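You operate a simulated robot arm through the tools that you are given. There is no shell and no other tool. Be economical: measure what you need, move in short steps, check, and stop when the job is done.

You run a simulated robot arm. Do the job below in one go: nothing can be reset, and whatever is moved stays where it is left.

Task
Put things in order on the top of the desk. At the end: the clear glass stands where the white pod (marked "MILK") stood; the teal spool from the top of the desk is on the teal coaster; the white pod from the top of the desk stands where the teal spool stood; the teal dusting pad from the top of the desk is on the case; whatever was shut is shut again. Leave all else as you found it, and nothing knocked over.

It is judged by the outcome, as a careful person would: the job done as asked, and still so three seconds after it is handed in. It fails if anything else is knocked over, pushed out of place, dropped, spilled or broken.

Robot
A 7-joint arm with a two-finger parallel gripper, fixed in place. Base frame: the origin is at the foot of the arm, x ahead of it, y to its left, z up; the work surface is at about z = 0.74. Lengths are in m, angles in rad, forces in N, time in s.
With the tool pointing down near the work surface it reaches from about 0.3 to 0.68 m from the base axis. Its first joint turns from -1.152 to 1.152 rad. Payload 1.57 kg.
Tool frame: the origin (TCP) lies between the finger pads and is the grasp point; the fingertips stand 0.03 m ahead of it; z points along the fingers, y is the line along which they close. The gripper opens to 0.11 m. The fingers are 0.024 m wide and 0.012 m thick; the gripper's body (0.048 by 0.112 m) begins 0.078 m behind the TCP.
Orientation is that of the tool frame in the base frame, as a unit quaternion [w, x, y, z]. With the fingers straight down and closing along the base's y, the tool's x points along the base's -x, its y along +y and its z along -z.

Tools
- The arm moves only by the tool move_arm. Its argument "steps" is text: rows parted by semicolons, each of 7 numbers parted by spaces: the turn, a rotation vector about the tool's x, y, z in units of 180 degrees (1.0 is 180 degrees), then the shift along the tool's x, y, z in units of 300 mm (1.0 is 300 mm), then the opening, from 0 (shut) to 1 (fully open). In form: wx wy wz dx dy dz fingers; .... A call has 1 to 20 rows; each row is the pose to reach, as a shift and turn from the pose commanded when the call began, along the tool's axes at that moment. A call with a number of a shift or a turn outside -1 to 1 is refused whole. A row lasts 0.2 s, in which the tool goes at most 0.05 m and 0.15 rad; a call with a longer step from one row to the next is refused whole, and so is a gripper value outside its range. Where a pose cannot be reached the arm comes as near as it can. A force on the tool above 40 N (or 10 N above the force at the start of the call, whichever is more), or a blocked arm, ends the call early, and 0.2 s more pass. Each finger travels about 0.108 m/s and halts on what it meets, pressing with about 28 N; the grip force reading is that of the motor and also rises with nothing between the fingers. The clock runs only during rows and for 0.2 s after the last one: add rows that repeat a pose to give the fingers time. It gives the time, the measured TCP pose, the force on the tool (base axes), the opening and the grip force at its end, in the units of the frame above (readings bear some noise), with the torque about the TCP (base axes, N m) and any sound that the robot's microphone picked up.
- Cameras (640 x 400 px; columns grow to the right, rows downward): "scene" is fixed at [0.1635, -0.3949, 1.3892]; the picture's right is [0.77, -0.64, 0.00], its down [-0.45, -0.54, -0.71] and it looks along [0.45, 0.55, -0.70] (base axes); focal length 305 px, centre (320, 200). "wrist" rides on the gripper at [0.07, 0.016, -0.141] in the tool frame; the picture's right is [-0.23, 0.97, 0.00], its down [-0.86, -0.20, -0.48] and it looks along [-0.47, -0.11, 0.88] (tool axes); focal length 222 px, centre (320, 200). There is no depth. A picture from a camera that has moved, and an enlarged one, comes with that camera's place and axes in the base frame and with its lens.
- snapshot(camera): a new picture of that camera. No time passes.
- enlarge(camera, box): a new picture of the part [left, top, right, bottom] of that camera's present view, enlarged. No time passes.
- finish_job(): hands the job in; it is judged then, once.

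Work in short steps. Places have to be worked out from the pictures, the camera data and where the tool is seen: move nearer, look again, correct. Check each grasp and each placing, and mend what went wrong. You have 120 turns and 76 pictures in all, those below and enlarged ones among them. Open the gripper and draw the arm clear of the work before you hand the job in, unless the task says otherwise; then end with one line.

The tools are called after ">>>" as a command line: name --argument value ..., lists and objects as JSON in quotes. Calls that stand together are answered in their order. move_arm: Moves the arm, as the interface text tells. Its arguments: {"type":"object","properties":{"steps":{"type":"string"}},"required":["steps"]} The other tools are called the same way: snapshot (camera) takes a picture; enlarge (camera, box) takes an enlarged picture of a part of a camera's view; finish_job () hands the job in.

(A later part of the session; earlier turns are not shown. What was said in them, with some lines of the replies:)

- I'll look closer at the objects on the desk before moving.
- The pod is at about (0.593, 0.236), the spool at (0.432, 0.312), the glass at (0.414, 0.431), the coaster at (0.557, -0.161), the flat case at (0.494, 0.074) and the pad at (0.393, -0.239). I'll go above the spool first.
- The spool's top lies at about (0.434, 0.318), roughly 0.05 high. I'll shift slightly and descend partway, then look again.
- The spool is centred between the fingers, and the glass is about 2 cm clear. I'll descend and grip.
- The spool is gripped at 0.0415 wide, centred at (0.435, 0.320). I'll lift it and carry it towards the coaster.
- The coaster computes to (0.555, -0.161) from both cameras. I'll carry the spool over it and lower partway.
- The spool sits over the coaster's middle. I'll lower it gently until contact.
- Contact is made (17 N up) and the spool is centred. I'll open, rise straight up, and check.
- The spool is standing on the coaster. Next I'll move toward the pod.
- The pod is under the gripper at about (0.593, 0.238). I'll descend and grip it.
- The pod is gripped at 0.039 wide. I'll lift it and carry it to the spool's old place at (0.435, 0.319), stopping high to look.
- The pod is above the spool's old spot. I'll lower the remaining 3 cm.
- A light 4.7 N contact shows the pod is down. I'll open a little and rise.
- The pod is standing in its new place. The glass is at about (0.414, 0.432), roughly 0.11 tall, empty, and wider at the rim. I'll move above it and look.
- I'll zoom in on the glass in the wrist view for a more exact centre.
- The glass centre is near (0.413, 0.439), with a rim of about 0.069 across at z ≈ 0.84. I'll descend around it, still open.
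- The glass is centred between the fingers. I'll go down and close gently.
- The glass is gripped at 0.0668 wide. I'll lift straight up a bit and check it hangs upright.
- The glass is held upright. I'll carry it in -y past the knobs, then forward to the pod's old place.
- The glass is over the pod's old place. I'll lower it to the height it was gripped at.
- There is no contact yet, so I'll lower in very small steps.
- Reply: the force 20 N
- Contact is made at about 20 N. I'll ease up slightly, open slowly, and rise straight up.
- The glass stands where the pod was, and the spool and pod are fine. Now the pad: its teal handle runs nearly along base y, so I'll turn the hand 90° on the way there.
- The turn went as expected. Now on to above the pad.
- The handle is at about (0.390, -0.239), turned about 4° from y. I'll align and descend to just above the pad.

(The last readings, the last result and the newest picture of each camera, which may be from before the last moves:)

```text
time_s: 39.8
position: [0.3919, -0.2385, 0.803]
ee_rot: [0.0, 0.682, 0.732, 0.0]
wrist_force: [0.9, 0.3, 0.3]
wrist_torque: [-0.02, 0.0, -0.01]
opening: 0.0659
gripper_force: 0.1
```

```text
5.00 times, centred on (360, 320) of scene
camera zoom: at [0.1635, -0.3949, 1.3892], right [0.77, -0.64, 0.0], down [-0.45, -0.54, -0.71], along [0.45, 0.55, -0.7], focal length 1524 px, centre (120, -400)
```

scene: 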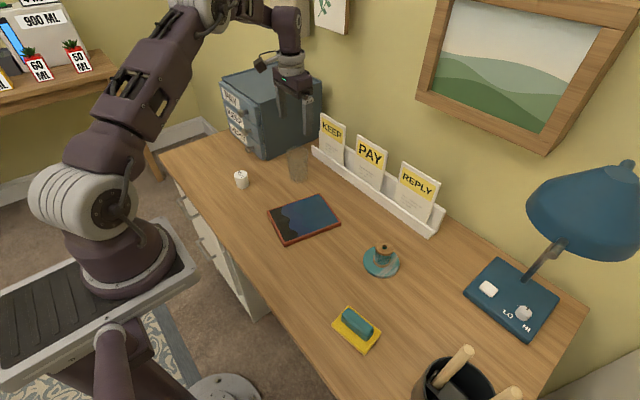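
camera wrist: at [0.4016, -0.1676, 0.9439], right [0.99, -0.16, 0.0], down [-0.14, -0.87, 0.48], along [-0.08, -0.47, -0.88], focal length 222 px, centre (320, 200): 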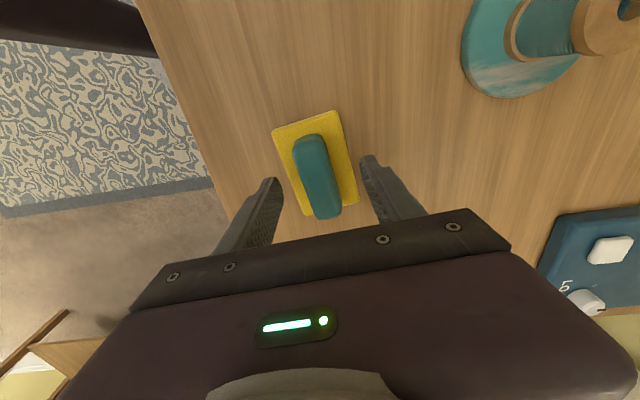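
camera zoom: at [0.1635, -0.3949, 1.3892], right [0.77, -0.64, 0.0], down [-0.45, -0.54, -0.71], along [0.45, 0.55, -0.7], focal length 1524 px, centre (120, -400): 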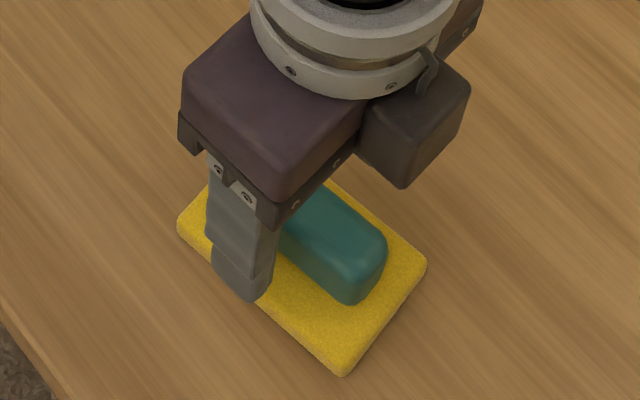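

The handle is nearly centred, about 3 mm toward the base. I'll shift, lower the tips to just above the yellow pad, and close.

>>> move_arm --steps "0 0 0.004 0 -0.009 0.03 0.6; 0 0 0.004 0 -0.009 0.06 0.6; 0 0 0.004 0 -0.009 0.06 0.6; 0 0 0.004 0 -0.009 0.06 0.4; 0 0 0.004 0 -0.009 0.06 0.25; 0 0 0.004 0 -0.009 0.06 0.1; 0 0 0.004 0 -0.009 0.06 0.1; 0 0 0.004 0 -0.009 0.06 0.1"

>>> snapshot --camera "wrist"

>>> enlarge --camera "scene" --box '[310, 280, 410, 360]'

```text
time_s: 41.6
position: [0.3885, -0.2391, 0.7863]
ee_rot: [0.0, 0.687, 0.727, 0.0]
wrist_force: [-0.1, -0.5, 2.7]
wrist_torque: [0.02, 0.03, 0.05]
opening: 0.0252
gripper_force: 27.8
```

```text
34 pictures are left
camera wrist: at [0.3995, -0.1684, 0.9264], right [0.99, -0.17, 0.0], down [-0.15, -0.87, 0.48], along [-0.08, -0.47, -0.88], focal length 222 px, centre (320, 200)
```

wrist: 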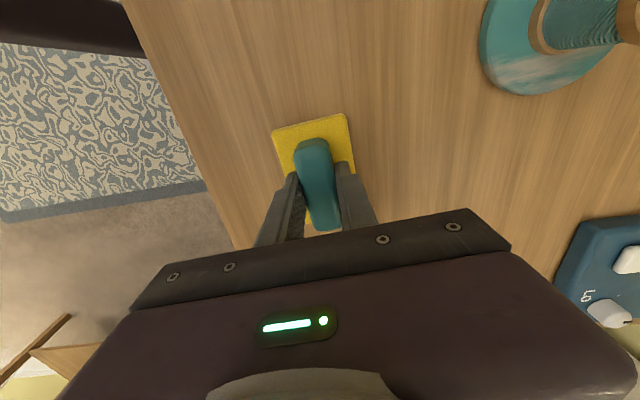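

```text
5.00 times, centred on (360, 320) of scene
camera zoom: at [0.1635, -0.3949, 1.3892], right [0.77, -0.64, 0.0], down [-0.45, -0.54, -0.71], along [0.45, 0.55, -0.7], focal length 1524 px, centre (120, -400)
```

zoom: 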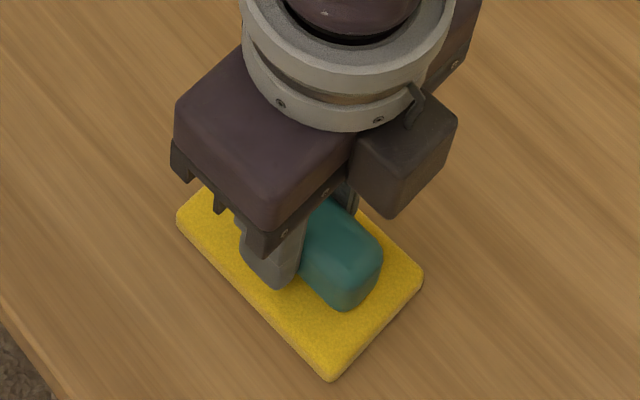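

The pad handle is gripped at 0.025. I'll lift and carry it toward the case.

>>> move_arm --steps "0 0 0 0 0 -0.06 0.1; 0 0 0 0 0 -0.2 0.1; 0 0 0 0 0 -0.33 0.1; 0 0 0 0.12 0.01 -0.33 0.1; 0 0 0 0.26 0.03 -0.33 0.1; 0 0 0 0.4 0.08 -0.33 0.1; 0 0 0 0.54 0.14 -0.33 0.1; 0 0 0 0.68 0.22 -0.33 0.1; 0 0 0 0.8 0.3 -0.33 0.1; 0 0 0 0.9 0.36 -0.33 0.1; 0 0 0 0.98 0.414 -0.33 0.1; 0 0 0 0.98 0.414 -0.33 0.1"

>>> snapshot --camera "wrist"

>>> enlarge --camera "scene" --box '[230, 130, 390, 260]'

```text
time_s: 44.2
position: [0.4962, 0.0625, 0.884]
ee_rot: [0.0, 0.687, 0.727, 0.0]
wrist_force: [-0.2, 0.5, 0.1]
wrist_torque: [0.01, -0.01, 0.01]
opening: 0.0251
gripper_force: 27.8
```

```text
32 pictures are left
camera wrist: at [0.5064, 0.1324, 1.0258], right [0.99, -0.17, 0.0], down [-0.15, -0.86, 0.48], along [-0.08, -0.47, -0.88], focal length 222 px, centre (320, 200)
```

wrist: 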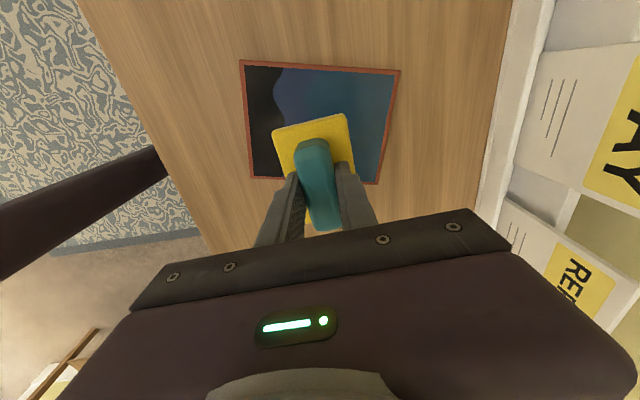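

```text
3.08 times, centred on (310, 195) of scene
camera zoom: at [0.1636, -0.3949, 1.3892], right [0.77, -0.64, 0.0], down [-0.45, -0.54, -0.71], along [0.45, 0.55, -0.7], focal length 938 px, centre (351, 215)
```

zoom: 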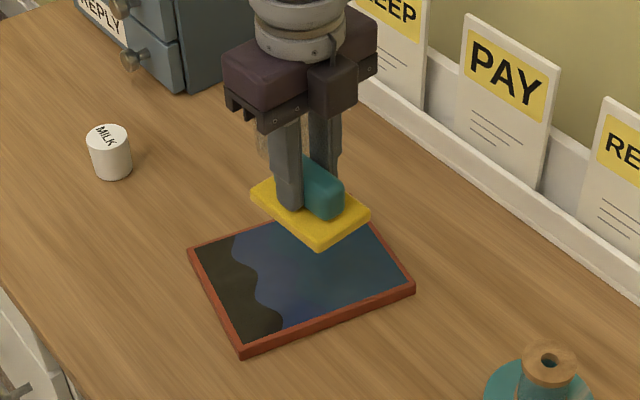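

The case centre is near (0.494, 0.080). I'll shift 1.7 cm in +y and lower to just above it.

>>> move_arm --steps "0 0 0 0.055 0 0.05 0.1; 0 0 0 0.055 0 0.15 0.1; 0 0 0 0.055 0 0.23 0.1; 0 0 0 0.055 0 0.26 0.1; 0 0 0 0.055 0 0.26 0.1"

>>> enlarge --camera "scene" --box '[250, 160, 360, 250]'

```text
time_s: 45.4
position: [0.496, 0.0801, 0.8061]
ee_rot: [0.001, 0.687, 0.727, 0.0]
wrist_force: [0.5, 0.7, -0.5]
wrist_torque: [0.0, 0.01, -0.02]
opening: 0.0249
gripper_force: 28.1
```

```text
4.44 times, centred on (305, 205) of scene
camera zoom: at [0.1635, -0.3949, 1.3892], right [0.77, -0.64, 0.0], down [-0.45, -0.54, -0.71], along [0.45, 0.55, -0.7], focal length 1355 px, centre (387, 178)
```

zoom: 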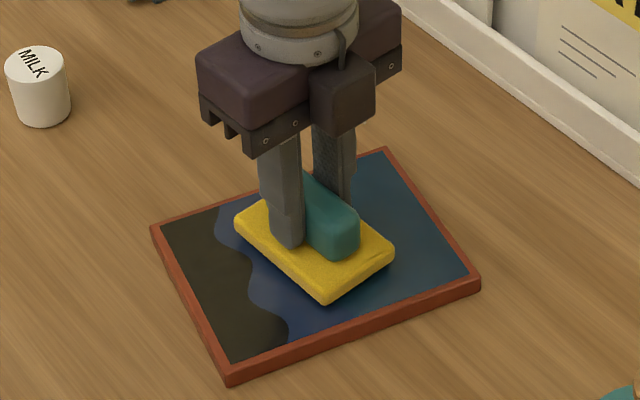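

The pad is over the middle of the case. I'll lower it gently to contact.

>>> move_arm --steps "0 0 0 0 0 0.012 0.1; 0 0 0 0 0 0.02 0.1; 0 0 0 0 0 0.027 0.1; 0 0 0 0 0 0.027 0.1"

```text
time_s: 46.4
position: [0.4946, 0.0787, 0.8001]
ee_rot: [0.0, 0.687, 0.727, 0.001]
wrist_force: [-5.7, 1.1, 27.6]
wrist_torque: [-0.01, 0.2, -0.06]
opening: 0.025
gripper_force: 28.1
```

Contact is firm at 28 N. I'll ease up a touch, open, and rise straight up.

>>> move_arm --steps "0 0 0 0 0 -0.006 0.1; 0 0 0 0 0 -0.006 0.25; 0 0 0 0 0 -0.006 0.4; 0 0 0 0 0 -0.006 0.5; 0 0 0 0 0 -0.006 0.5; 0 0 0 0 0 -0.12 0.5; 0 0 0 0 0 -0.27 0.5; 0 0 0 0 0 -0.42 0.5; 0 0 0 0 0 -0.56 0.5; 0 0 0 0.1 -0.1 -0.65 0.5; 0 0 0 0.1 -0.25 -0.7 0.5; 0 0 0 0.1 -0.4 -0.75 0.5; 0 0 0 0.1 -0.5 -0.75 0.5"

>>> snapshot --camera "scene"

>>> enlarge --camera "scene" --box '[210, 120, 410, 290]'

```text
refused: row 10 steps farther than a row can; nothing moved
```

```text
29 pictures are left
```

scene: 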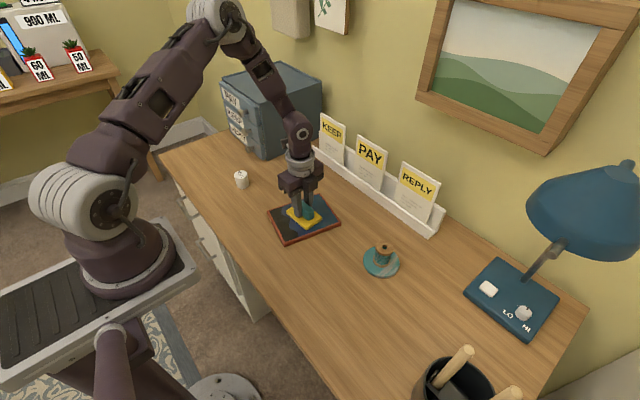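

```text
2.35 times, centred on (310, 205) of scene
camera zoom: at [0.163, -0.395, 1.3892], right [0.77, -0.64, 0.0], down [-0.45, -0.54, -0.71], along [0.45, 0.55, -0.7], focal length 717 px, centre (344, 188)
```

zoom: 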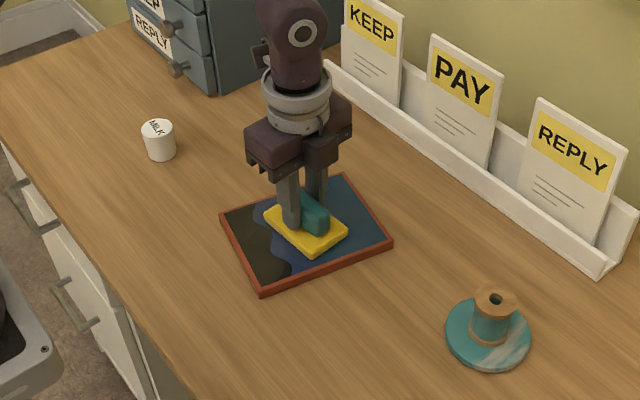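

That call was refused because one row was too long, so nothing moved. I'll repeat it with smaller steps.

>>> move_arm --steps "0 0 0 0 0 -0.006 0.1; 0 0 0 0 0 -0.006 0.25; 0 0 0 0 0 -0.006 0.4; 0 0 0 0 0 -0.006 0.5; 0 0 0 0 0 -0.006 0.5; 0 0 0 0 0 -0.1 0.5; 0 0 0 0 0 -0.24 0.5; 0 0 0 0 0 -0.38 0.5; 0 0 0 0 0 -0.52 0.5; 0 0 0 0 -0.1 -0.6 0.5; 0 0 0 0 -0.22 -0.66 0.5; 0 0 0 0 -0.34 -0.7 0.5; 0 0 0 0 -0.46 -0.72 0.5; 0 0 0 0 -0.46 -0.72 0.5"

>>> snapshot --camera "scene"

>>> enlarge --camera "scene" --box '[210, 120, 410, 290]'

>>> snapshot --camera "wrist"

```text
time_s: 49.4
position: [0.3549, 0.0711, 1.0125]
ee_rot: [0.0, 0.687, 0.726, 0.0]
wrist_force: [-0.4, 0.7, 0.3]
wrist_torque: [-0.03, -0.02, 0.02]
opening: 0.055
gripper_force: 0.0
```

```text
27 pictures are left
```

scene: 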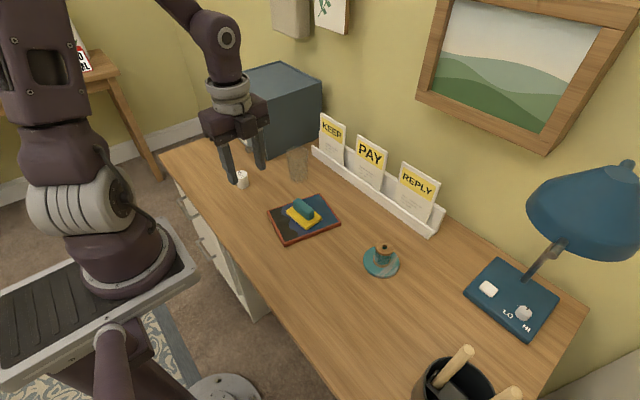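

```text
2.35 times, centred on (310, 205) of scene
camera zoom: at [0.1635, -0.3949, 1.3892], right [0.77, -0.64, 0.0], down [-0.45, -0.54, -0.71], along [0.45, 0.55, -0.7], focal length 717 px, centre (344, 188)
```

zoom: 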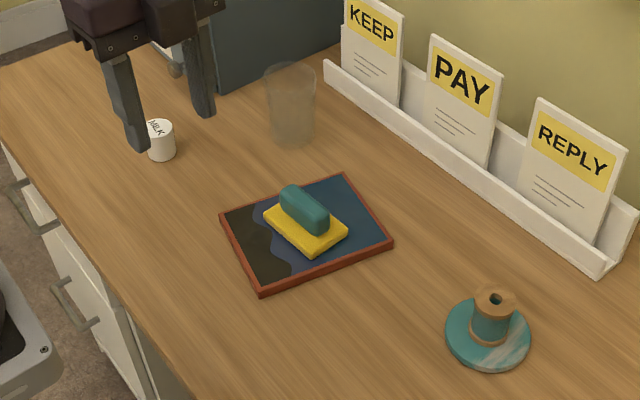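

```text
25 pictures are left
camera wrist: at [0.3667, 0.141, 1.1537], right [0.99, -0.17, 0.0], down [-0.15, -0.87, 0.48], along [-0.08, -0.47, -0.88], focal length 222 px, centre (320, 200)
```

wrist: 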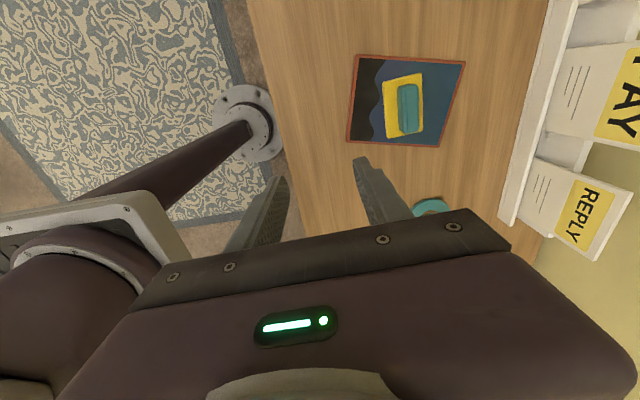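

All four things are in place, nothing was opened, and the open gripper is clear at z = 1.01. I'll hand the job in.

>>> finish_job

```text
The job is handed in.
```

I handed the job in with all four things moved: the glass is where the white pod stood, the pod is where the spool stood, the spool is on the teal coaster, and the pad is on the case. I took "the case" to be the flat, red-edged box on the desk. I opened nothing, and the last pictures show nothing knocked over.
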